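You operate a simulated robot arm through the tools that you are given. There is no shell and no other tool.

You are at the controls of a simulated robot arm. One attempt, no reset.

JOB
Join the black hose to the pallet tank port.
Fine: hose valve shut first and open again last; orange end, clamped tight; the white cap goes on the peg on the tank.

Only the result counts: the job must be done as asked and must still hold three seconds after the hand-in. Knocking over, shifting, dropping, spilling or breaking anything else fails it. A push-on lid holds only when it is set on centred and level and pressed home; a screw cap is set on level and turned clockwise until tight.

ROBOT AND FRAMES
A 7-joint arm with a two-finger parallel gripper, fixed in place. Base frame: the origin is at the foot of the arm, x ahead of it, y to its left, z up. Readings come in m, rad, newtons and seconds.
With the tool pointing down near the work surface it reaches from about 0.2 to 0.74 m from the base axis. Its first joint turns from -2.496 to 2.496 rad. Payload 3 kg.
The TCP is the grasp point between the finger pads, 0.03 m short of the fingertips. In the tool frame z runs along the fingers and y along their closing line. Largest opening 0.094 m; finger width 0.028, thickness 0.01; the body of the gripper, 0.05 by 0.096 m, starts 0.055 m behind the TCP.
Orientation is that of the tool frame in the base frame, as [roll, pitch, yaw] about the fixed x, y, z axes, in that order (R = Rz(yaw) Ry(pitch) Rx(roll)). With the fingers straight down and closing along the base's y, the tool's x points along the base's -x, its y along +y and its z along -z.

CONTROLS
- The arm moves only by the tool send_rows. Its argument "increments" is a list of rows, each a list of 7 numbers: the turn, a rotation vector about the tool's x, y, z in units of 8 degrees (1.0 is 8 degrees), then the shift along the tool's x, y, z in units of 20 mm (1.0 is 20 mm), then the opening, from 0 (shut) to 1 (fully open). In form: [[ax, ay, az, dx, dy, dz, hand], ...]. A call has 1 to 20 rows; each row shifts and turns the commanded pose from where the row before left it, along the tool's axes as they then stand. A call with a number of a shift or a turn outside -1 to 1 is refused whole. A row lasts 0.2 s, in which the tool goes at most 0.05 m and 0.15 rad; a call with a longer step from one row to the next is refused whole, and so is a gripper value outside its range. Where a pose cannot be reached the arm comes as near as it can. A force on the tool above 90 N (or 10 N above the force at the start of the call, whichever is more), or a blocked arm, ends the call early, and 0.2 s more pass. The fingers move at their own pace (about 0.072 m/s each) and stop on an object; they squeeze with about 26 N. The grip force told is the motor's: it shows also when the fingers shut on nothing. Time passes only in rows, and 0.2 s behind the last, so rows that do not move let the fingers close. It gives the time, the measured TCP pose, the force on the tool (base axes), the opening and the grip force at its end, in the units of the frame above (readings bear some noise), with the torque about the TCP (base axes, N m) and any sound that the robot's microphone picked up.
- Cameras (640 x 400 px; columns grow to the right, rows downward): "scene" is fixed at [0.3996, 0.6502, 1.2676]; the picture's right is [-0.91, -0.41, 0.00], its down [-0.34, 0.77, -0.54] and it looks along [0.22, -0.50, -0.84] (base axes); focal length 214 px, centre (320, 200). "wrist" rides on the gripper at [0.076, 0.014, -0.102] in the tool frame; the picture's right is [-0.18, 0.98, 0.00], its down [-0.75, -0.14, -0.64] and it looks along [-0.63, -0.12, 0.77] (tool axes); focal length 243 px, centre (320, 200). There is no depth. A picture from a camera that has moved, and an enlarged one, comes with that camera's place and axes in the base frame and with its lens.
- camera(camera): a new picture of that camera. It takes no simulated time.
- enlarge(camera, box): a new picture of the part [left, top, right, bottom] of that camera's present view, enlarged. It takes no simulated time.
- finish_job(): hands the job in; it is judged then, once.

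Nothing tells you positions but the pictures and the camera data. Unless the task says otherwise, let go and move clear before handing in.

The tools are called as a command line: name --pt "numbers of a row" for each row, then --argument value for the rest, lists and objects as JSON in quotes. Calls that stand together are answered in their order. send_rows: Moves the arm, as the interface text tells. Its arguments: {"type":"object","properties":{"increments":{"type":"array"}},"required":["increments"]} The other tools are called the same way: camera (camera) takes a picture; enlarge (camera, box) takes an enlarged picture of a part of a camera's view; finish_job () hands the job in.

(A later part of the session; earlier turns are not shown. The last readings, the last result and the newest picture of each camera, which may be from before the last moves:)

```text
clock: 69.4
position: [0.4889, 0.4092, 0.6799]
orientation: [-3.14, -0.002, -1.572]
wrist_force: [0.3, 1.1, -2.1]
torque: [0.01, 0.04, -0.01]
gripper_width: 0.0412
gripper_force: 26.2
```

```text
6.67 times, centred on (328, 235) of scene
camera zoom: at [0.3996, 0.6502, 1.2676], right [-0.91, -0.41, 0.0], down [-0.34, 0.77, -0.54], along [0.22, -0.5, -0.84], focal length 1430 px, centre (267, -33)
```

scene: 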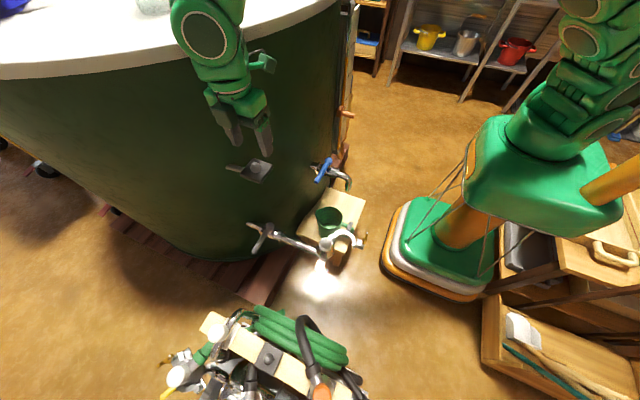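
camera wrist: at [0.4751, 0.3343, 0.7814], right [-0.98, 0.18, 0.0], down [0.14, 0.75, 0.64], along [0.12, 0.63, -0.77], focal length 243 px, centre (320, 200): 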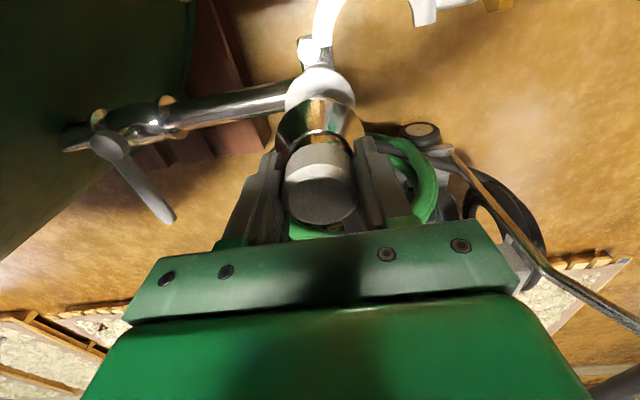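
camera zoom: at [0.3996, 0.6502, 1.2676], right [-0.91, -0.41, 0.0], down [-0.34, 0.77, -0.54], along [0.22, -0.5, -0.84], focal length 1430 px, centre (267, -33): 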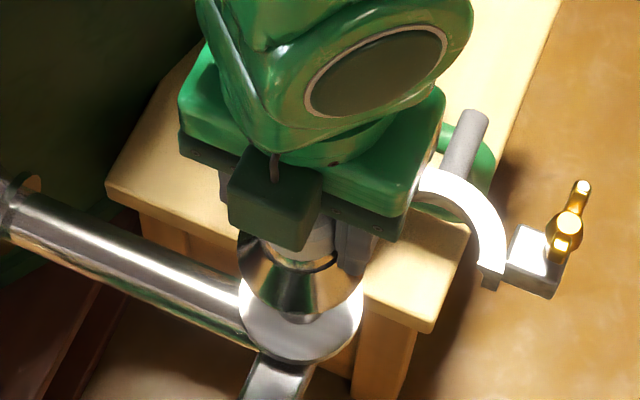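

The cap is off and upright in the grip, and the open port flange is visible. I'll check how the cap sits in the fingers before carrying it.

enlarge --camera "wrist" --box '[264, 90, 376, 240]'

```text
2.67 times, centred on (320, 165) of wrist
camera zoom: at [0.4751, 0.3343, 0.7814], right [-0.98, 0.18, 0.0], down [0.14, 0.75, 0.64], along [0.12, 0.63, -0.77], focal length 647 px, centre (320, 293)
```

zoom: 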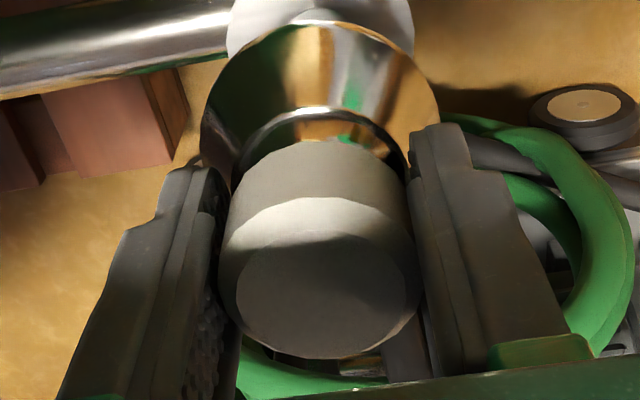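

The cap sits centred between the pads, within a few millimetres the other way. I'll lift well above the peg height and carry it over.

send_rows --pt "0 0 0 0 0 -1 0.2" --pt "0 0 0 0 0 -1 0.2" --pt "0 0 0 0 0 -1 0.2" --pt "0 0 0 0 0 -1 0.2" --pt "0 0 0 0 0 -1 0.2" --pt "0 0 0 0 0 -1 0.2" --pt "0 0 0 0 0 -1 0.2" --pt "0 0 0 0 0 -1 0.2" --pt "0 0 0 0 0 -1 0.2" --pt "0 0 0 0 0 -1 0.2" --pt "0 0 0 0 0 -1 0.2" --pt "0 0 0 0 0 -1 0.2" --pt "0 0 0 0 0 -1 0.2" --pt "0 0 0 0 0 -1 0.2" --pt "0 0 0 0 0 -1 0.2"

send_rows --pt "0 0 0 0.077 -0.92 0 0.2" --pt "0 0 0 0.077 -0.92 0 0.2" --pt "0 0 0 0.077 -0.92 0 0.2" --pt "0 0 0 0.077 -0.92 0 0.2" --pt "0 0 0 0.077 -0.92 0 0.2" --pt "0 0 0 0.077 -0.92 0 0.2" --pt "0 0 0 0.077 -0.92 0 0.2" --pt "0 0 0 0.077 -0.92 0 0.2" --pt "0 0 0 0.077 -0.92 0 0.2" --pt "0 0 0 0.077 -0.92 0 0.2" --pt "0 0 0 0.077 -0.92 0 0.2"

camera --camera "wrist"

enlarge --camera "scene" --box '[195, 90, 315, 190]'

```text
clock: 72.6
position: [0.4885, 0.409, 0.9794]
orientation: [-3.141, -0.002, -1.571]
wrist_force: [0.1, 0.4, -1.5]
torque: [-0.02, -0.01, -0.01]
gripper_width: 0.0412
gripper_force: 26.0
```

```text
clock: 75.0
position: [0.6911, 0.3929, 0.978]
orientation: [-3.141, -0.001, -1.568]
wrist_force: [0.1, 0.0, -2.3]
torque: [-0.02, 0.0, -0.01]
gripper_width: 0.04
gripper_force: 25.8
```

```text
taken
camera wrist: at [0.6781, 0.3176, 1.0792], right [-0.98, 0.18, 0.0], down [0.14, 0.75, 0.64], along [0.12, 0.63, -0.77], focal length 243 px, centre (320, 200)
```

wrist: 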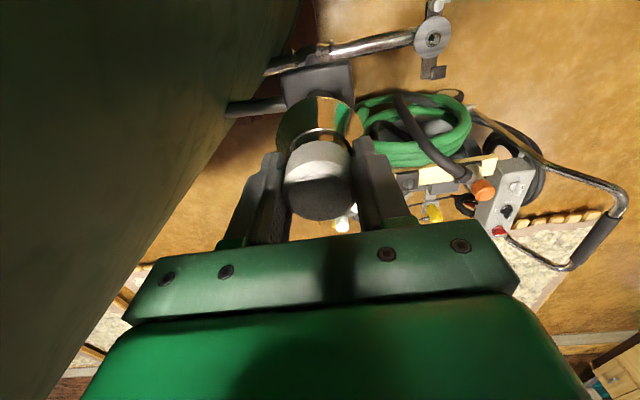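

```text
4.00 times, centred on (255, 140) of scene
camera zoom: at [0.3996, 0.6502, 1.2676], right [-0.91, -0.41, 0.0], down [-0.34, 0.77, -0.54], along [0.22, -0.5, -0.84], focal length 858 px, centre (580, 440)
```

zoom: 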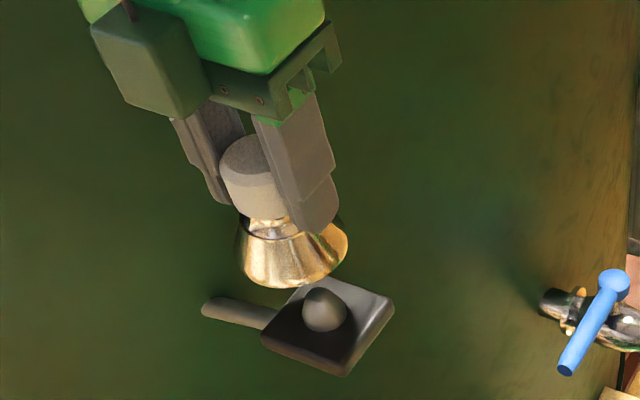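

Cap and peg line up well in the scene view. I'll lower to just above the peg top and compare again.

send_rows --pt "0 0 0 0 0 0.6 0.2" --pt "0 0 0 0 0 0.6 0.2"

enlarge --camera "scene" --box '[215, 125, 295, 175]'

enlarge --camera "wrist" --box '[264, 60, 376, 230]'

```text
clock: 75.6
position: [0.6917, 0.3918, 0.9542]
orientation: [3.14, -0.001, -1.57]
wrist_force: [0.5, 0.1, -1.0]
torque: [0.01, 0.01, 0.01]
gripper_width: 0.0396
gripper_force: 26.7
```

```text
8.00 times, centred on (255, 150) of scene
camera zoom: at [0.3996, 0.6502, 1.2676], right [-0.91, -0.41, 0.0], down [-0.34, 0.77, -0.54], along [0.22, -0.5, -0.84], focal length 1716 px, centre (840, 600)
```

zoom: 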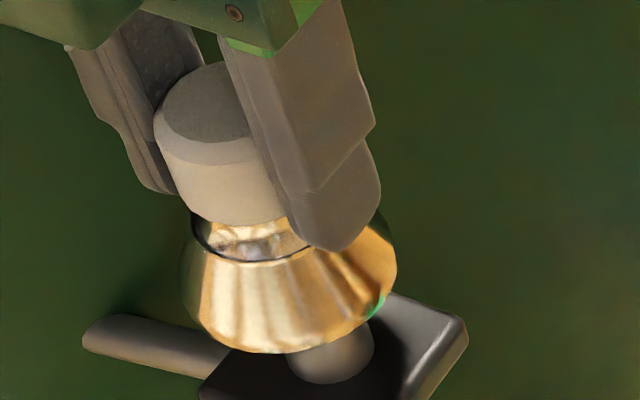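

```text
2.35 times, centred on (320, 145) of wrist
camera zoom: at [0.6773, 0.3173, 1.0561], right [-0.98, 0.18, 0.0], down [0.14, 0.75, 0.64], along [0.12, 0.63, -0.77], focal length 571 px, centre (320, 329)
```

zoom: 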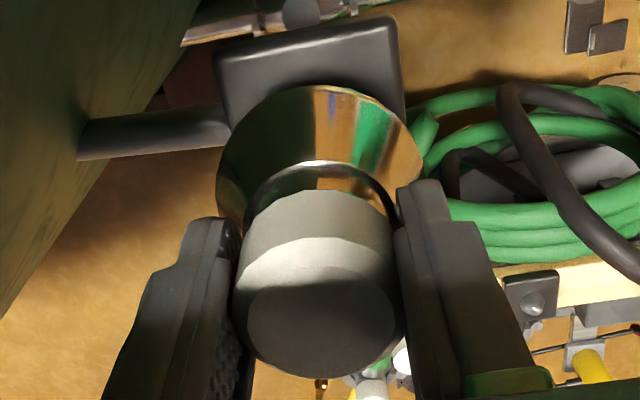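

Alignment looks within a couple of millimetres. I'll lower onto the peg in small steps and watch the force.

send_rows --pt "0 0 0 0 0 0.5 0.2" --pt "0 0 0 0 0 0.5 0.2" --pt "0 0 0 0 0 0.5 0.2" --pt "0 0 0 0 0 0.3 0.2"

enlarge --camera "scene" --box '[215, 125, 295, 175]'

```text
clock: 76.6
position: [0.6904, 0.3905, 0.9219]
orientation: [3.141, -0.001, -1.57]
wrist_force: [2.8, -5.4, 5.2]
torque: [-0.43, -0.21, 0.03]
gripper_width: 0.0398
gripper_force: 26.1
```

```text
8.00 times, centred on (255, 150) of scene
camera zoom: at [0.3996, 0.6502, 1.2676], right [-0.91, -0.41, 0.0], down [-0.34, 0.77, -0.54], along [0.22, -0.5, -0.84], focal length 1716 px, centre (840, 600)
```

zoom: 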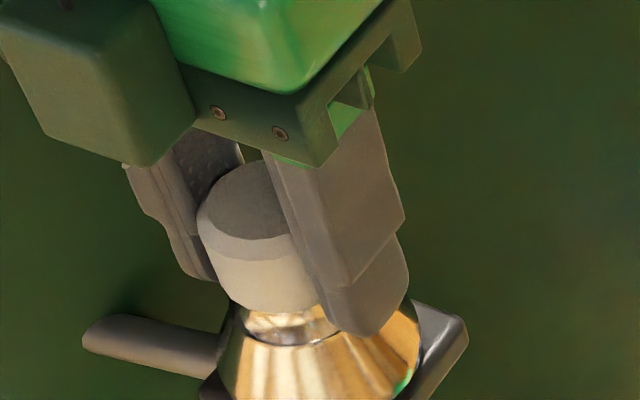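

There is a light sideways push from the peg, towards -y and slightly +x. I'll give way to it by 2 mm and continue down.

send_rows --pt "0 0 0 0.12 -0.05 0 0.2" --pt "0 0 0 0 0 0.2 0.2" --pt "0 0 0 0 0 0.2 0.2"

```text
clock: 77.4
position: [0.6926, 0.3901, 0.9133]
orientation: [-3.139, 0.003, -1.571]
wrist_force: [-14.1, -1.6, 46.7]
torque: [-0.01, 1.07, 0.01]
gripper_width: 0.0413
gripper_force: 26.5
```

Vertical force rose to 47 N at the height where the rim should meet the plate. I'll look before releasing.

enlarge --camera "scene" --box '[215, 130, 295, 180]'

enlarge --camera "wrist" --box '[264, 60, 376, 230]'

```text
8.00 times, centred on (255, 155) of scene
camera zoom: at [0.3996, 0.6502, 1.2676], right [-0.91, -0.41, 0.0], down [-0.34, 0.77, -0.54], along [0.22, -0.5, -0.84], focal length 1716 px, centre (840, 560)
```

zoom: 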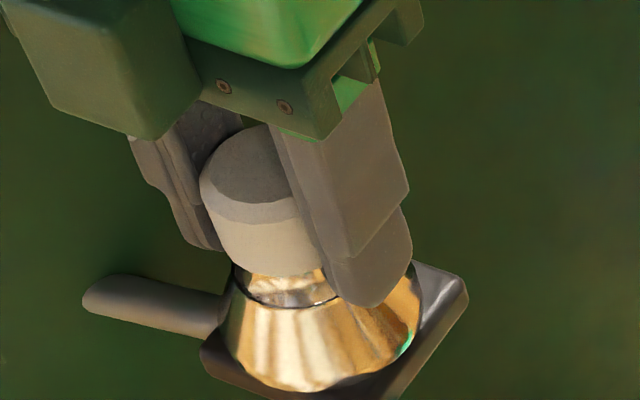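

```text
2.35 times, centred on (320, 145) of wrist
camera zoom: at [0.6784, 0.3152, 1.015], right [-0.98, 0.18, 0.0], down [0.14, 0.75, 0.64], along [0.12, 0.63, -0.76], focal length 571 px, centre (320, 329)
```

zoom: 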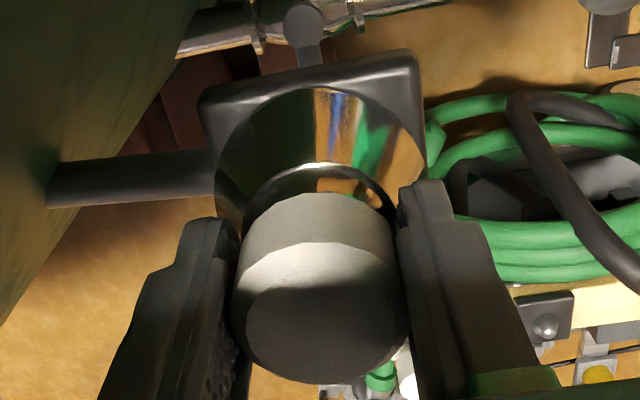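

The rim appears to rest on the plate. I'll open the fingers and check that the cap stays level.

send_rows --pt "0 0 0 0 0 -0.05 0.2" --pt "0 0 0 0 0 0 0.6" --pt "0 0 0 0 0 0 0.7" --pt "0 0 0 0 0 0 0.7"

enlarge --camera "scene" --box '[215, 130, 295, 180]'

enlarge --camera "wrist" --box '[264, 60, 376, 230]'

```text
clock: 78.4
position: [0.6923, 0.3907, 0.911]
orientation: [-3.141, 0.001, -1.569]
wrist_force: [-0.1, -0.4, 0.2]
torque: [-0.01, 0.05, 0.01]
gripper_width: 0.0658
gripper_force: 0.0
```

```text
8.00 times, centred on (255, 155) of scene
camera zoom: at [0.3996, 0.6502, 1.2676], right [-0.91, -0.41, 0.0], down [-0.34, 0.77, -0.54], along [0.22, -0.5, -0.84], focal length 1716 px, centre (840, 560)
```

zoom: 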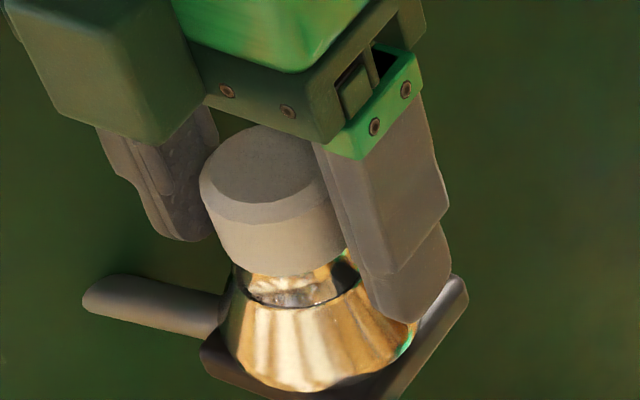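

```text
2.35 times, centred on (320, 145) of wrist
camera zoom: at [0.6789, 0.3146, 1.013], right [-0.98, 0.18, 0.0], down [0.14, 0.75, 0.64], along [0.12, 0.63, -0.77], focal length 571 px, centre (320, 329)
```

zoom: 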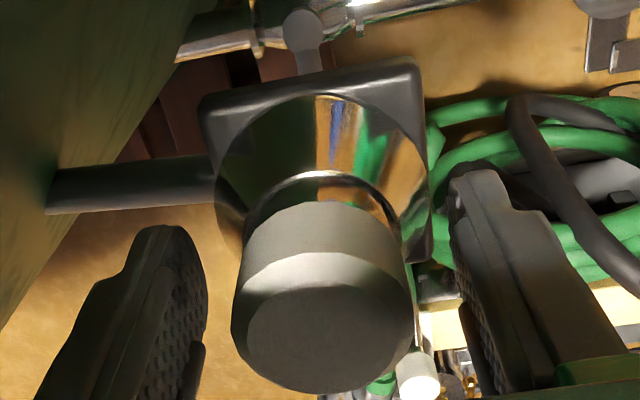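

The cap stayed put when released. I'll rise clear and view it unobstructed.

send_rows --pt "0 0 0 0 0 -1 0.7" --pt "0 0 0 0 0 -1 0.7" --pt "0 0 0 0 0 -1 0.7" --pt "0 0 0 0 0 -1 0.7" --pt "0 0 0 0 0 -1 0.7" --pt "0 0 0 0 0 -1 0.7"

enlarge --camera "scene" --box '[215, 130, 295, 180]'

enlarge --camera "wrist" --box '[240, 40, 400, 180]'

```text
clock: 79.8
position: [0.694, 0.3889, 1.0332]
orientation: [-3.141, 0.0, -1.568]
wrist_force: [0.0, -0.4, -0.6]
torque: [-0.02, -0.01, -0.02]
gripper_width: 0.0657
gripper_force: 0.0
```

```text
8.00 times, centred on (255, 155) of scene
camera zoom: at [0.3996, 0.6502, 1.2676], right [-0.91, -0.41, 0.0], down [-0.34, 0.77, -0.54], along [0.22, -0.5, -0.84], focal length 1716 px, centre (840, 560)
```

zoom: 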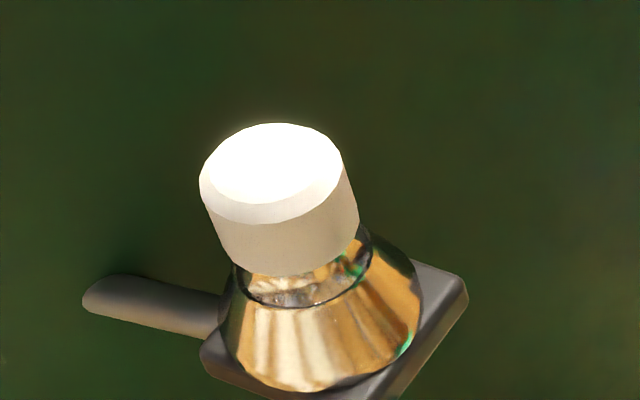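

```text
2.86 times, centred on (320, 110) of wrist
camera zoom: at [0.6802, 0.3141, 1.135], right [-0.98, 0.18, 0.0], down [0.14, 0.75, 0.64], along [0.12, 0.63, -0.77], focal length 693 px, centre (320, 457)
```

zoom: 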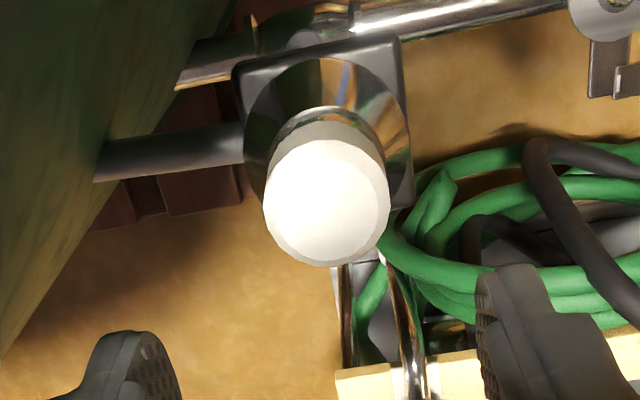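

The white cap sits level on the tank peg. Next is the orange end: I place its knob top near (0.349, 0.752, 0.620), about 0.83 m from the base axis. I'll move back to view it closely and find the direction of its side pipe.

send_rows --pt "0 0 0 0 0.9 0 0.7" --pt "0 0 0 0 0.9 0 0.7" --pt "0 0 0 0 0.9 0 0.7" --pt "0 0 0 -0.35 0.956 0.3 0.7" --pt "0 0 0 -0.35 0.956 0.3 0.7" --pt "0 0 0 -0.35 0.956 0.3 0.7" --pt "0 0 0 -0.35 0.956 0.3 0.7" --pt "0 0 0 -0.35 0.956 0.3 0.7" --pt "0 0 0 -0.35 0.956 0.3 0.7" --pt "0 0 0 -0.35 0.956 0.3 0.7" --pt "0 0 0 -0.35 0.956 0.3 0.7" --pt "0 0 0 -0.35 0.956 0.3 0.7" --pt "0 0 0 -0.35 0.956 0.3 0.7" --pt "0 0 0 -0.35 0.956 0.3 0.7" --pt "0 0 0 -0.35 0.956 0.3 0.7" --pt "0 0 0 -0.35 0.956 0.3 0.7" --pt "0 0 0 -0.35 0.956 0.3 0.7" --pt "0 -1 0 -0.35 0.956 0.3 0.7" --pt "0 -1 0 0 0 0 0.7"

camera --camera "wrist"

```text
clock: 83.8
position: [0.3523, 0.4944, 0.9431]
orientation: [3.141, 0.28, -1.572]
wrist_force: [0.3, -0.2, 0.7]
torque: [-0.01, 0.0, 0.03]
gripper_width: 0.0658
gripper_force: 0.1
```

```text
taken
camera wrist: at [0.338, 0.3938, 1.0183], right [-0.98, 0.18, 0.05], down [0.14, 0.55, 0.83], along [0.12, 0.82, -0.56], focal length 243 px, centre (320, 200)
```

wrist: 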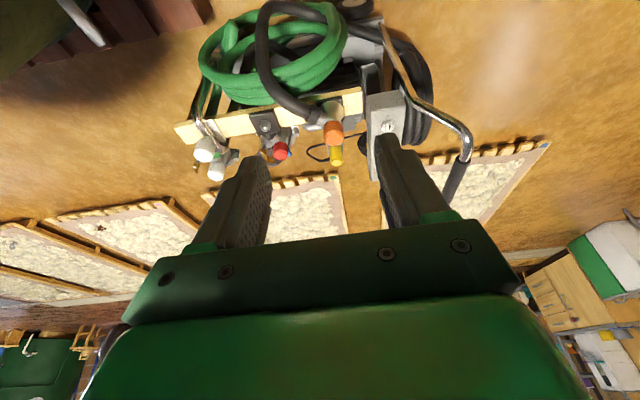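

enlarge --camera "wrist" --box '[275, 90, 387, 160]'

enlarge --camera "scene" --box '[280, 300, 370, 400]'

enlarge --camera "wrist" --box '[180, 0, 420, 120]'

```text
5.71 times, centred on (331, 125) of wrist
camera zoom: at [0.338, 0.3938, 1.0183], right [-0.98, 0.18, 0.05], down [0.14, 0.55, 0.83], along [0.12, 0.82, -0.56], focal length 1386 px, centre (257, 629)
```

zoom: 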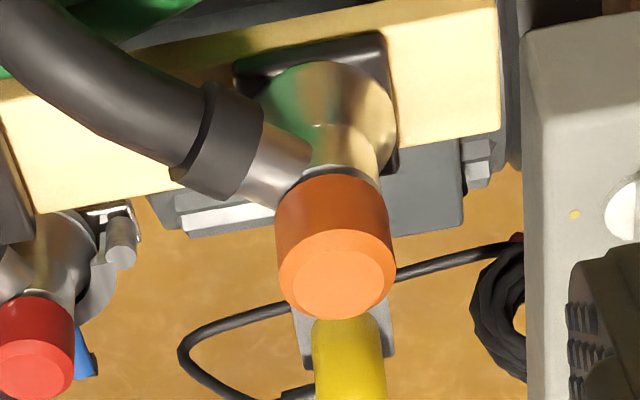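

```text
4.00 times, centred on (325, 350) of scene
camera zoom: at [0.3996, 0.6502, 1.2676], right [-0.91, -0.41, 0.0], down [-0.34, 0.77, -0.54], along [0.22, -0.5, -0.84], focal length 858 px, centre (300, -400)
```

zoom: 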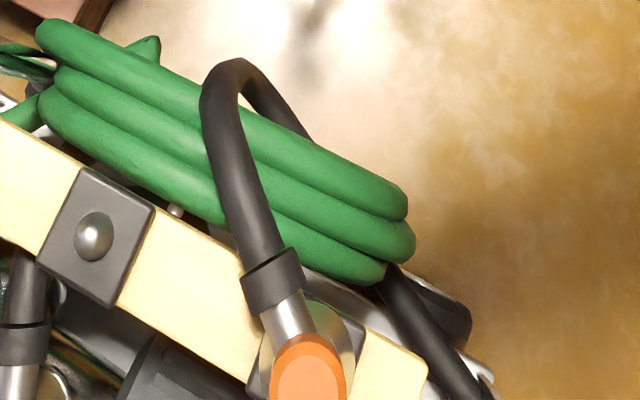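

```text
2.67 times, centred on (300, 60) of wrist
camera zoom: at [0.338, 0.3938, 1.0183], right [-0.98, 0.18, 0.05], down [0.14, 0.55, 0.83], along [0.12, 0.82, -0.56], focal length 647 px, centre (373, 573)
```

zoom: 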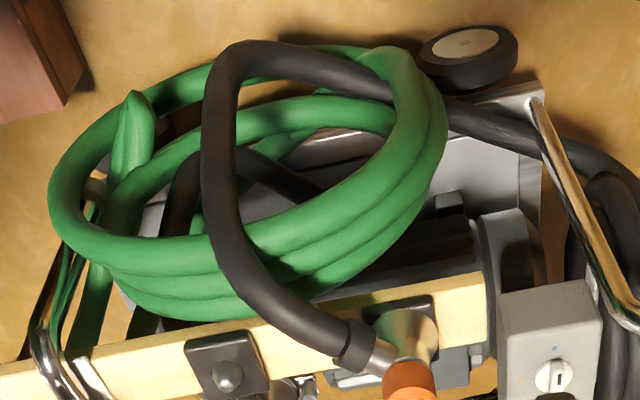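

The orange end's side pipe points to about -51° azimuth, with its axis near z 0.576, so fingertips kept above z of about 0.595 will clear it. I'll approach from -y with a small tilt and test the reach just above the knob.

send_rows --pt "0 0 0 -0.53 0.0125 0.978 0.7" --pt "0 0 0 -0.53 0.0125 0.978 0.7" --pt "0 0 0 -0.53 0.0125 0.978 0.7" --pt "0 0 0 -0.53 0.0125 0.978 0.7" --pt "0 0 0 -0.53 0.0125 0.978 0.7" --pt "0 0 0 -0.53 0.0125 0.978 0.7" --pt "0 0 0 -0.53 0.0125 0.978 0.7" --pt "0 0 0 -0.53 0.0125 0.978 0.7" --pt "0 0 0 -0.53 0.0125 0.978 0.7" --pt "0 0 0 -0.53 0.0125 0.978 0.7" --pt "0 0 0 -0.53 0.0125 0.978 0.7" --pt "0 0 0 -0.53 0.0125 0.978 0.7" --pt "0 0 0 -0.53 0.0125 0.978 0.7"

camera --camera "wrist"

camera --camera "scene"

```text
clock: 86.6
position: [0.3481, 0.6985, 0.7372]
orientation: [3.14, 0.276, -1.569]
wrist_force: [0.0, 0.4, 0.6]
torque: [0.01, 0.0, -0.04]
gripper_width: 0.0657
gripper_force: 0.1
```

```text
taken
camera wrist: at [0.3356, 0.5968, 0.8119], right [-0.98, 0.18, 0.05], down [0.14, 0.55, 0.82], along [0.12, 0.82, -0.56], focal length 243 px, centre (320, 200)
```

wrist: 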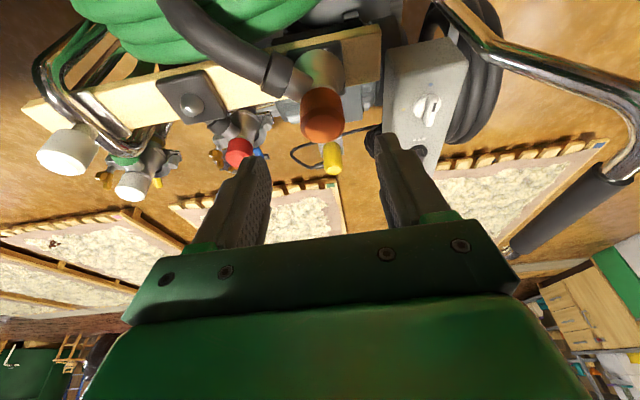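

```text
taken
```

scene: 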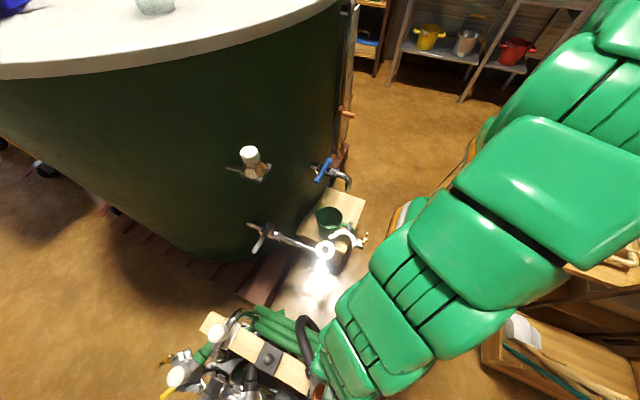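

Still within reach. A control box stands on the -x side of the orange end, so I'll check its clearance to the fingers.

enlarge --camera "wrist" --box '[260, 10, 480, 180]'

```text
2.35 times, centred on (370, 95) of wrist
camera zoom: at [0.3356, 0.5968, 0.8119], right [-0.98, 0.18, 0.05], down [0.14, 0.55, 0.82], along [0.12, 0.82, -0.56], focal length 571 px, centre (202, 447)
```

zoom: 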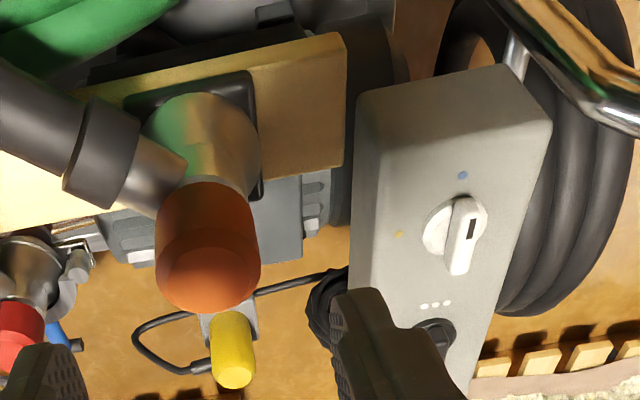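

The box tops out near z 0.46, well below the fingers. I'll lower over the orange knob with the fingertips stopping just above the side pipe.

send_rows --pt "0 0 0 -0.1 -0.017 0.993 0.7" --pt "0 0 0 -0.1 -0.017 0.993 0.7" --pt "0 0 0 -0.1 -0.017 0.993 0.7" --pt "0 0 0 -0.1 -0.017 0.993 0.7" --pt "0 0 0 -0.1 -0.017 0.6 0.7"

camera --camera "wrist"

enlarge --camera "wrist" --box '[240, 60, 400, 240]'

```text
clock: 87.8
position: [0.3504, 0.7316, 0.6488]
orientation: [3.141, 0.279, -1.571]
wrist_force: [-0.6, 0.6, -0.1]
torque: [0.02, 0.03, -0.04]
gripper_width: 0.0658
gripper_force: 0.1
```

```text
taken
camera wrist: at [0.3375, 0.6309, 0.7251], right [-0.98, 0.18, 0.05], down [0.14, 0.55, 0.82], along [0.12, 0.82, -0.56], focal length 243 px, centre (320, 200)
```

wrist: 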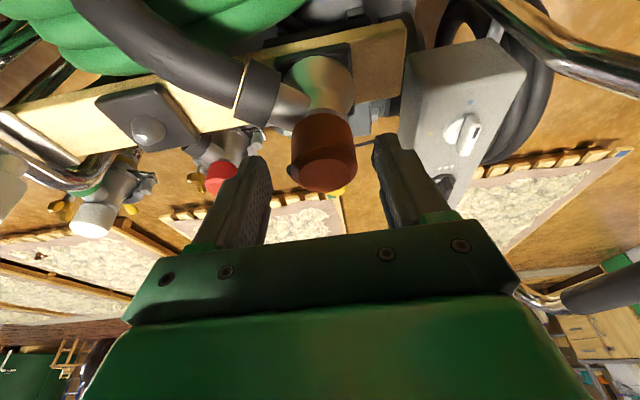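

```text
2.22 times, centred on (320, 150) of wrist
camera zoom: at [0.3375, 0.6309, 0.7251], right [-0.98, 0.18, 0.05], down [0.14, 0.55, 0.82], along [0.12, 0.82, -0.56], focal length 539 px, centre (320, 311)
```

zoom: 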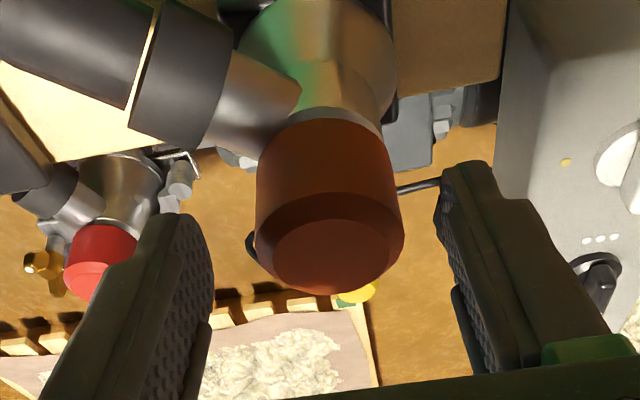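

The knob is centred between the fingertips. I'll go down the last 25 mm and close.

send_rows --pt "0 0 0 -0.085 0 0.62 0.7" --pt "0 0 0 -0.085 0 0.62 0.7" --pt "0 0 0 0 0 0 0.2" --pt "0 0 0 0 0 0 0.2" --pt "0 0 0 0 0 0 0.2" --pt "0 0 0 0 0 0 0.2"

enlarge --camera "wrist" --box '[240, 60, 400, 240]'

```text
clock: 89.2
position: [0.3516, 0.7428, 0.6283]
orientation: [3.14, 0.28, -1.569]
wrist_force: [0.4, 5.3, 10.0]
torque: [0.22, -0.1, 0.05]
gripper_width: 0.0424
gripper_force: 26.3
```

```text
2.22 times, centred on (320, 150) of wrist
camera zoom: at [0.3374, 0.6412, 0.7041], right [-0.98, 0.18, 0.05], down [0.14, 0.55, 0.83], along [0.12, 0.82, -0.56], focal length 539 px, centre (320, 311)
```

zoom: 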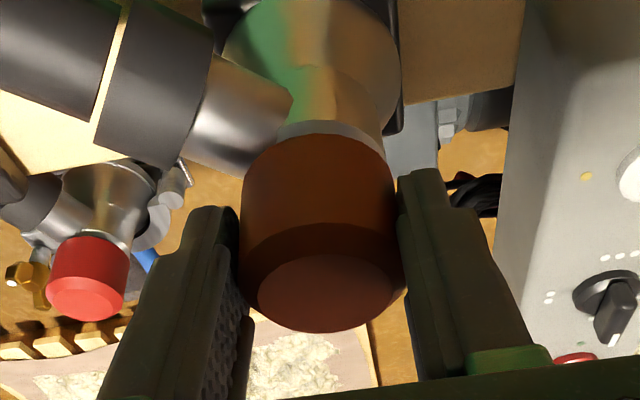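

The orange knob is held at 42 mm. I'll lift straight up, gently at first, and watch the load and the hose.

send_rows --pt "0 0 0 0 0 0 0" --pt "0 0 0 -0.07 0 -0.24 0" --pt "0 0 0 -0.14 0 -0.48 0" --pt "0 0 0 -0.2764 0 -0.961 0" --pt "0 0 0 -0.2764 0 -0.961 0"

camera --camera "wrist"

camera --camera "scene"

```text
clock: 90.4
position: [0.3505, 0.7416, 0.6816]
orientation: [3.14, 0.277, -1.57]
wrist_force: [0.2, 0.0, -3.5]
torque: [-0.01, 0.02, -0.02]
gripper_width: 0.0428
gripper_force: 26.3
```

```text
taken
camera wrist: at [0.3365, 0.6418, 0.7581], right [-0.98, 0.18, 0.05], down [0.14, 0.55, 0.82], along [0.12, 0.82, -0.56], focal length 243 px, centre (320, 200)
```

wrist: 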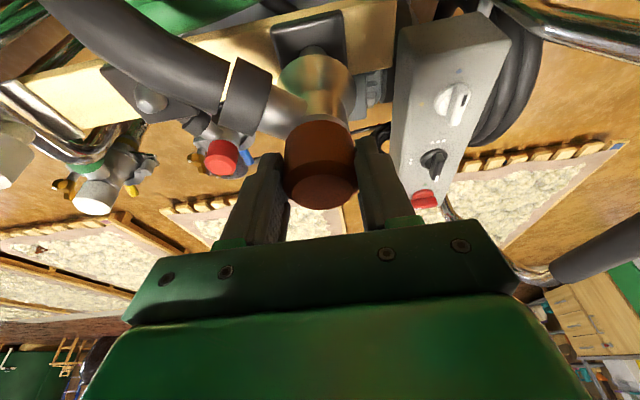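

```text
taken
```

scene: 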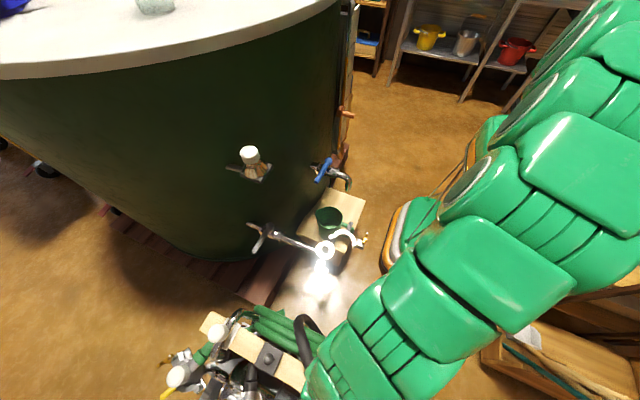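

The end lifts freely with only about 3.5 N of load, so the hose does not drag. I'll raise it, turn it about 20° so its side pipe clears the hinge pin at the port, and carry it over.

send_rows --pt "0 0 0 -0.277 0 -0.961 0" --pt "0 0 0 -0.277 0 -0.961 0" --pt "0 0 0 -0.277 0 -0.961 0" --pt "0 0 0 -0.277 0 -0.961 0" --pt "0 0 0 -0.277 0 -0.961 0" --pt "0 0 0 -0.277 0 -0.961 0" --pt "-0.23 0 -0.8 0 0 0 0" --pt "-0.23 0 -0.8 0 0 0 0" --pt "-0.23 0 -0.8 0 0 0 0"

camera --camera "wrist"

camera --camera "scene"

```text
clock: 92.4
position: [0.3511, 0.7424, 0.8007]
orientation: [3.138, 0.279, -1.221]
wrist_force: [-0.3, 0.3, -4.0]
torque: [-0.03, 0.0, 0.0]
gripper_width: 0.0431
gripper_force: 26.0
```

```text
taken
camera wrist: at [0.3725, 0.6427, 0.8775], right [-0.98, -0.17, 0.05], down [-0.06, 0.56, 0.82], along [-0.17, 0.81, -0.56], focal length 243 px, centre (320, 200)
```

wrist: 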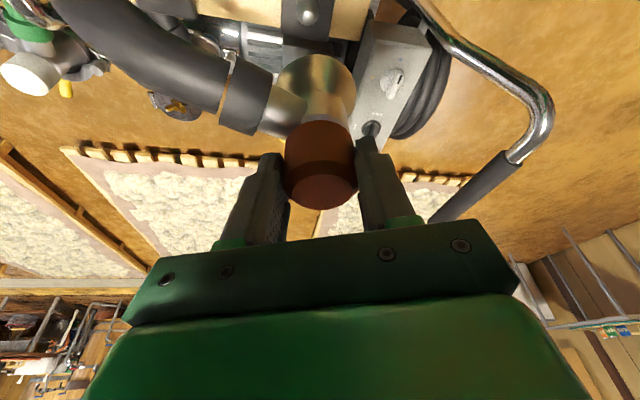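

```text
taken
```

scene: 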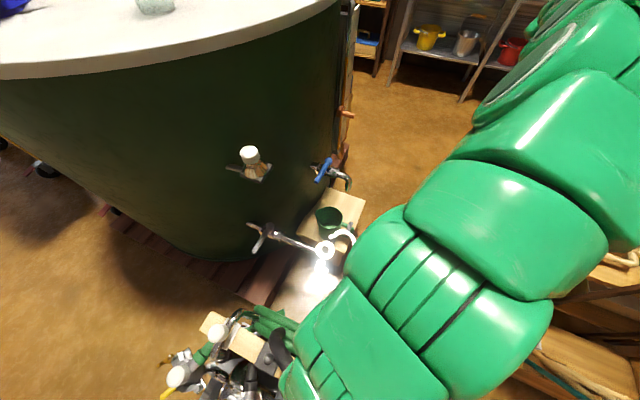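

The end is upright and clear of the cart. I'll carry it across to above the port.

send_rows --pt "0 0 0 0.93 -0.041 -0.265 0" --pt "0 0 0 0.93 -0.041 -0.265 0" --pt "0 0 0 0.93 -0.041 -0.265 0" --pt "0 0 0 0.93 -0.041 -0.265 0" --pt "0 0 0 0.93 -0.041 -0.265 0" --pt "0 0 0 0.93 -0.041 -0.265 0" --pt "0 0 0 0.93 -0.041 -0.265 0" --pt "0 0 0 0.93 -0.041 -0.265 0" --pt "0 0 0 0.93 -0.041 -0.265 0" --pt "0 0 0 0.93 -0.041 -0.265 0" --pt "0 0 0 0.93 -0.041 -0.265 0" --pt "0 0 0 0.93 -0.041 -0.265 0" --pt "0 0 0 0.93 -0.041 -0.265 0" --pt "0 0 0 0.93 -0.041 -0.265 0" --pt "0 0 0 0.93 -0.041 -0.265 0" --pt "0 0 0 0.93 -0.041 -0.265 0" --pt "0 0 0 0.93 -0.041 -0.265 0" --pt "0 0 0 0.93 -0.041 -0.265 0" --pt "0 0 0 0.93 -0.041 -0.265 0"

camera --camera "wrist"

camera --camera "scene"

```text
clock: 96.4
position: [0.4911, 0.4019, 0.8011]
orientation: [-3.141, 0.281, -1.224]
wrist_force: [0.5, -0.1, -4.3]
torque: [0.0, 0.01, 0.02]
gripper_width: 0.0426
gripper_force: 26.2
```

```text
taken
camera wrist: at [0.5133, 0.3028, 0.8779], right [-0.98, -0.17, 0.05], down [-0.05, 0.56, 0.82], along [-0.17, 0.81, -0.56], focal length 243 px, centre (320, 200)
```

wrist: 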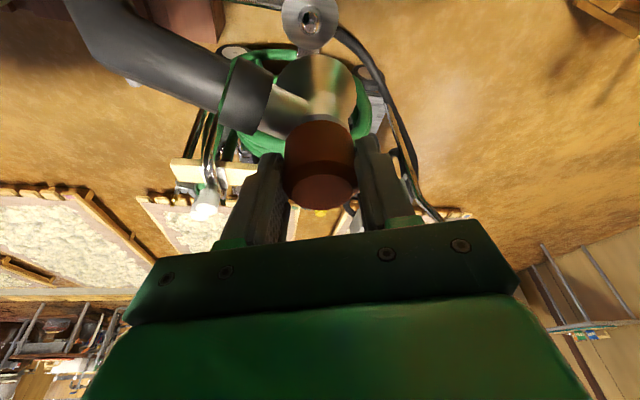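

```text
taken
```

scene: 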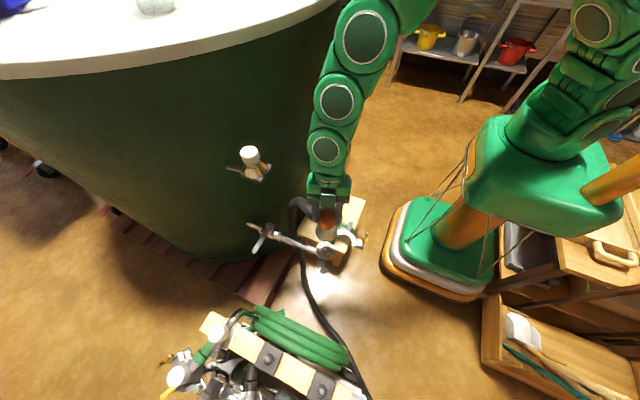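

The hose trails freely back to the cart. I'll zoom in to check how the end lines up over the port flange.

enlarge --camera "scene" --box '[270, 185, 390, 285]'

enlarge --camera "wrist" --box '[240, 0, 400, 110]'

enlarge --camera "wrist" --box '[240, 40, 400, 240]'

```text
4.00 times, centred on (330, 235) of scene
camera zoom: at [0.3996, 0.6502, 1.2676], right [-0.91, -0.41, 0.0], down [-0.34, 0.77, -0.54], along [0.22, -0.5, -0.84], focal length 858 px, centre (280, 60)
```

zoom: 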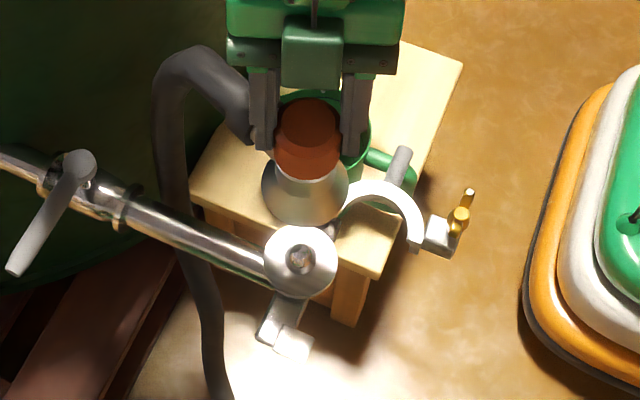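

```text
3.64 times, centred on (320, 55) of wrist
camera zoom: at [0.5133, 0.3028, 0.8779], right [-0.98, -0.17, 0.05], down [-0.05, 0.56, 0.82], along [-0.17, 0.81, -0.56], focal length 882 px, centre (320, 727)
```

zoom: 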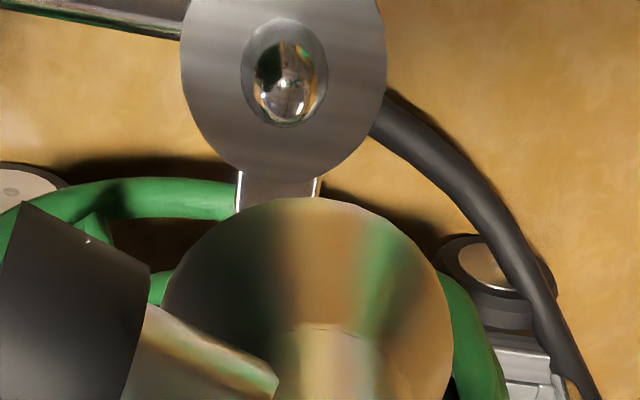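

```text
2.00 times, centred on (320, 140) of wrist
camera zoom: at [0.5133, 0.3028, 0.8779], right [-0.98, -0.17, 0.05], down [-0.05, 0.56, 0.82], along [-0.17, 0.81, -0.56], focal length 485 px, centre (320, 320)
```

zoom: 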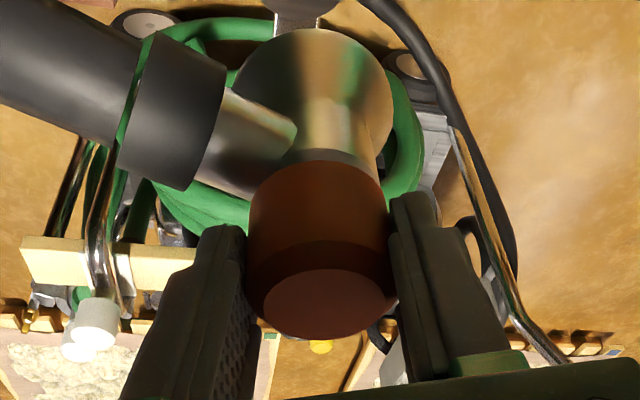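

The end's axis and the port centre agree to about a millimetre. I'll lower to just above the flange and check again.

send_rows --pt "0 0 0 0.269 0 0.932 0" --pt "0 0 0 0.269 0 0.932 0" --pt "0 0 0 0.269 0 0.932 0" --pt "0 0 0 0.269 0 0.932 0" --pt "0 0 0 0.269 0 0.932 0" --pt "0 0 0 0.269 0 0.932 0"

enlarge --camera "scene" --box '[290, 215, 370, 265]'

enlarge --camera "wrist" --box '[240, 0, 400, 110]'

```text
clock: 97.8
position: [0.4893, 0.4018, 0.6848]
orientation: [3.139, 0.279, -1.222]
wrist_force: [0.0, -0.3, -4.5]
torque: [-0.02, 0.05, -0.02]
gripper_width: 0.0424
gripper_force: 25.7
```

```text
8.00 times, centred on (330, 240) of scene
camera zoom: at [0.3996, 0.6502, 1.2676], right [-0.91, -0.41, 0.0], down [-0.34, 0.77, -0.54], along [0.22, -0.5, -0.84], focal length 1716 px, centre (240, -120)
```

zoom: 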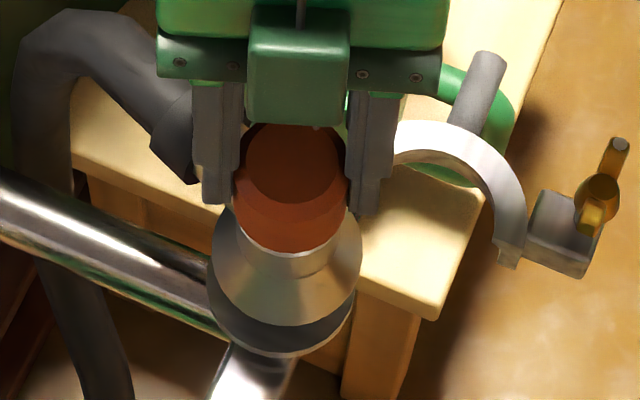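

```text
3.64 times, centred on (320, 55) of wrist
camera zoom: at [0.5117, 0.3024, 0.7611], right [-0.98, -0.17, 0.05], down [-0.05, 0.56, 0.82], along [-0.17, 0.81, -0.56], focal length 882 px, centre (320, 727)
```

zoom: 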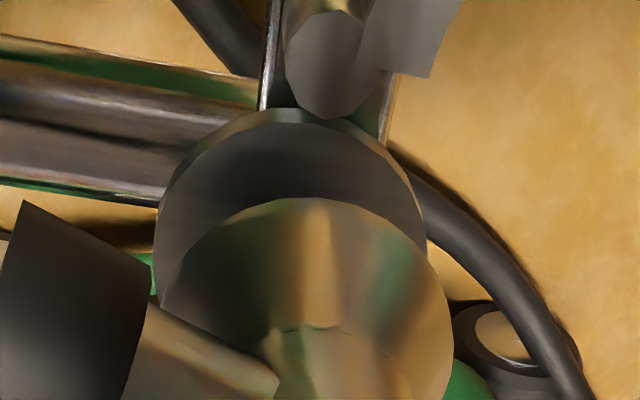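

Both views agree: the end needs about 2 mm more towards +x and has about 35 mm still to drop. I'll correct and lower gently.

send_rows --pt "0 0 0 0.03 -0.094 -0.01 0" --pt "0 0 0 0.17 0 0.6 0" --pt "0 0 0 0.17 0 0.6 0"

enlarge --camera "scene" --box '[290, 215, 370, 265]'

enlarge --camera "wrist" --box '[240, 0, 400, 110]'

```text
clock: 98.6
position: [0.493, 0.4027, 0.659]
orientation: [-3.141, 0.279, -1.222]
wrist_force: [-1.0, -0.5, -4.0]
torque: [-0.03, 0.03, 0.01]
gripper_width: 0.0428
gripper_force: 25.5
```

```text
8.00 times, centred on (330, 240) of scene
camera zoom: at [0.3996, 0.6502, 1.2676], right [-0.91, -0.41, 0.0], down [-0.34, 0.77, -0.54], along [0.22, -0.5, -0.84], focal length 1716 px, centre (240, -120)
```

zoom: 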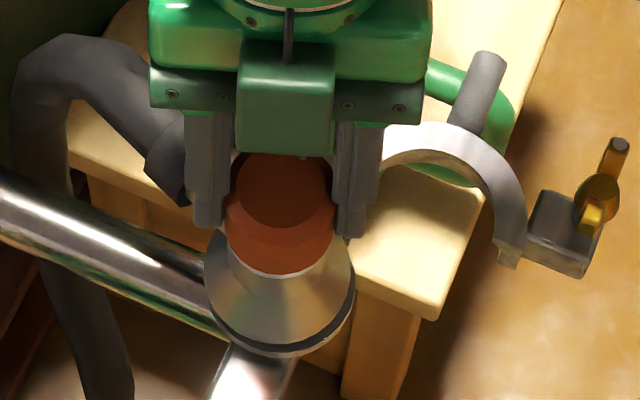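

```text
3.64 times, centred on (320, 55) of wrist
camera zoom: at [0.5152, 0.3033, 0.7362], right [-0.98, -0.17, 0.05], down [-0.05, 0.56, 0.82], along [-0.17, 0.81, -0.56], focal length 882 px, centre (320, 727)
```

zoom: 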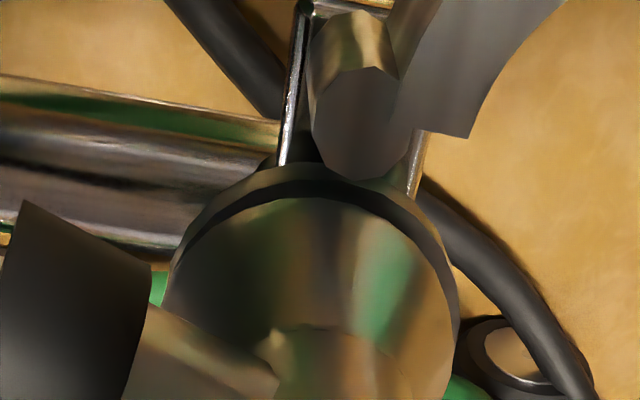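

Alignment is now within a millimetre. I'll go down onto the flange in small steps.

send_rows --pt "0 0 0 0.07 0 0.24 0" --pt "0 0 0 0.07 0 0.24 0" --pt "0 0 0 0.035 0 0.12 0"

```text
clock: 99.6
position: [0.4933, 0.4031, 0.6497]
orientation: [-3.138, 0.281, -1.219]
wrist_force: [-7.1, -11.2, 31.0]
torque: [0.0, 0.48, 0.26]
gripper_width: 0.0428
gripper_force: 25.7
stopped in row 3: the force on the tool passed its limit at 92 N (the readings are from after the stop); the commanded pose is now the measured one
```

The rim met the flange at the expected height. I'll check seating and level before releasing.

enlarge --camera "scene" --box '[290, 215, 370, 265]'

enlarge --camera "wrist" --box '[240, 0, 400, 110]'

```text
8.00 times, centred on (330, 240) of scene
camera zoom: at [0.3996, 0.6502, 1.2676], right [-0.91, -0.41, 0.0], down [-0.34, 0.77, -0.54], along [0.22, -0.5, -0.84], focal length 1716 px, centre (240, -120)
```

zoom: 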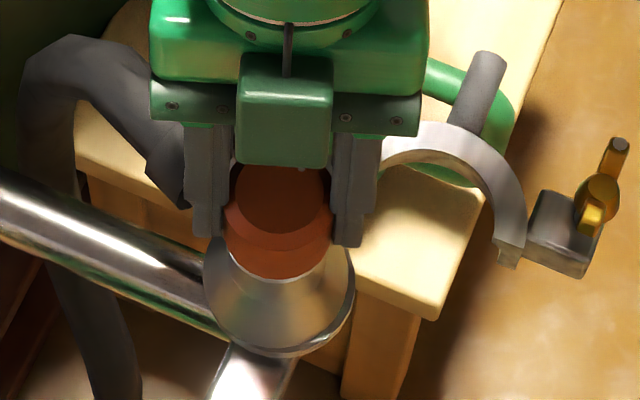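

```text
3.64 times, centred on (320, 55) of wrist
camera zoom: at [0.5155, 0.3033, 0.7259], right [-0.98, -0.17, 0.05], down [-0.06, 0.56, 0.83], along [-0.17, 0.81, -0.56], focal length 882 px, centre (320, 727)
```

zoom: 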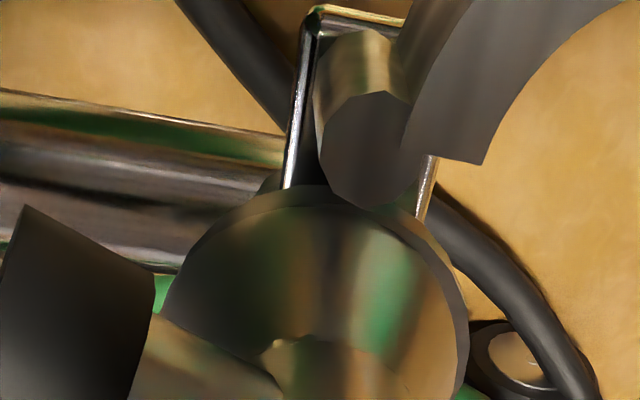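

It's seated but about 1 mm too far towards +x. I'll lift slightly, correct, and set it down again.

send_rows --pt "0 0 0 -0.05 0 -0.17 0" --pt "0 0 0 -0.02 0.065 0 0" --pt "0 0 0 0.035 0 0.12 0" --pt "0 0 0 0.007 0 0.024 0"

enlarge --camera "scene" --box '[290, 215, 370, 265]'

enlarge --camera "wrist" --box '[240, 0, 400, 110]'

```text
clock: 100.6
position: [0.4927, 0.4043, 0.651]
orientation: [-3.14, 0.281, -1.22]
wrist_force: [-0.2, -2.0, 3.2]
torque: [-0.2, 0.22, 0.07]
gripper_width: 0.043
gripper_force: 25.7
```

```text
8.00 times, centred on (330, 240) of scene
camera zoom: at [0.3996, 0.6502, 1.2676], right [-0.91, -0.41, 0.0], down [-0.34, 0.77, -0.54], along [0.22, -0.5, -0.84], focal length 1716 px, centre (240, -120)
```

zoom: 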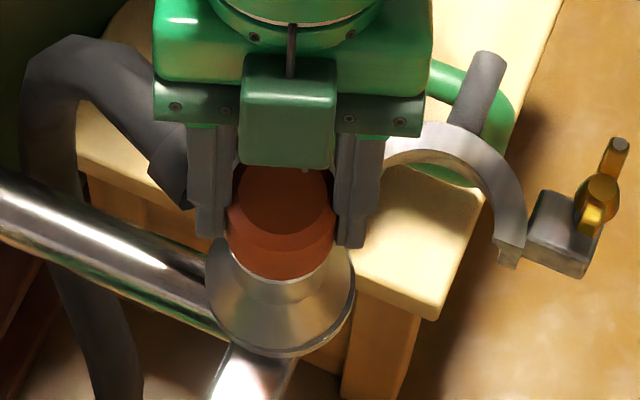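

```text
3.64 times, centred on (320, 55) of wrist
camera zoom: at [0.5142, 0.3032, 0.7261], right [-0.98, -0.17, 0.05], down [-0.06, 0.56, 0.83], along [-0.17, 0.81, -0.56], focal length 882 px, centre (320, 727)
```

zoom: 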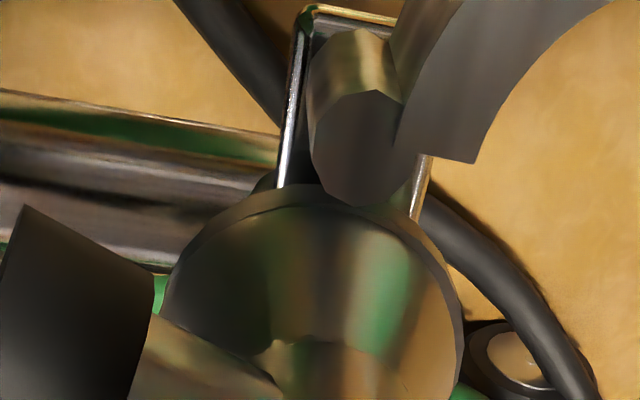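

Now well centred and resting lightly. I'll open the fingers and back away along the tool axis.

send_rows --pt "0 0 0 0.007 0 0.024 0" --pt "0 0 0 0 0 0 0.55" --pt "0 0 0 0 0 0 0.75" --pt "0 0 0 0 0 0 0.75" --pt "0 0 0 0 0 -1 0.75" --pt "0 0 0 0 0 -1 0.75" --pt "0 0 0 0 0 -1 0.75" --pt "0 0 0 0 0 -1 0.75" --pt "0 0 0 0 0 -1 0.75"

enlarge --camera "scene" --box '[290, 215, 370, 265]'

camera --camera "wrist"

```text
clock: 102.6
position: [0.5008, 0.3769, 0.7451]
orientation: [3.142, 0.279, -1.22]
wrist_force: [0.2, -0.6, -0.5]
torque: [0.01, 0.0, 0.04]
gripper_width: 0.0704
gripper_force: 0.0
```

```text
8.00 times, centred on (330, 240) of scene
camera zoom: at [0.3996, 0.6502, 1.2676], right [-0.91, -0.41, 0.0], down [-0.34, 0.77, -0.54], along [0.22, -0.5, -0.84], focal length 1716 px, centre (240, -120)
```

zoom: 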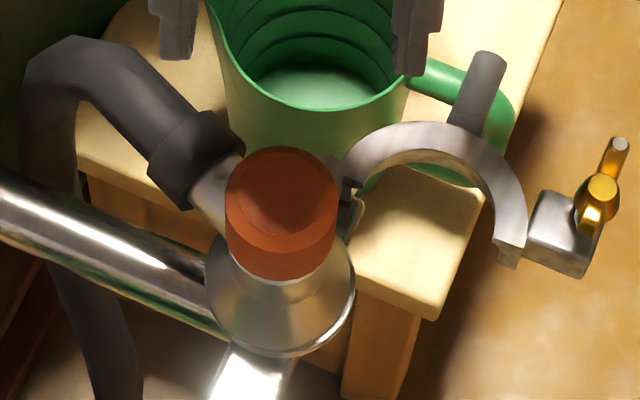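

```text
taken
camera wrist: at [0.5232, 0.2768, 0.8216], right [-0.98, -0.17, 0.05], down [-0.06, 0.56, 0.83], along [-0.17, 0.81, -0.56], focal length 243 px, centre (320, 200)
```

wrist: 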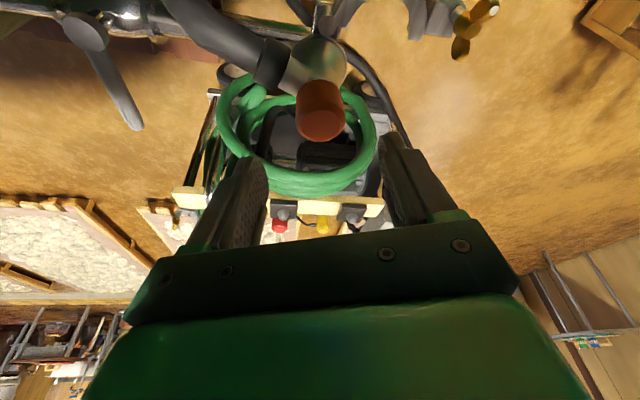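

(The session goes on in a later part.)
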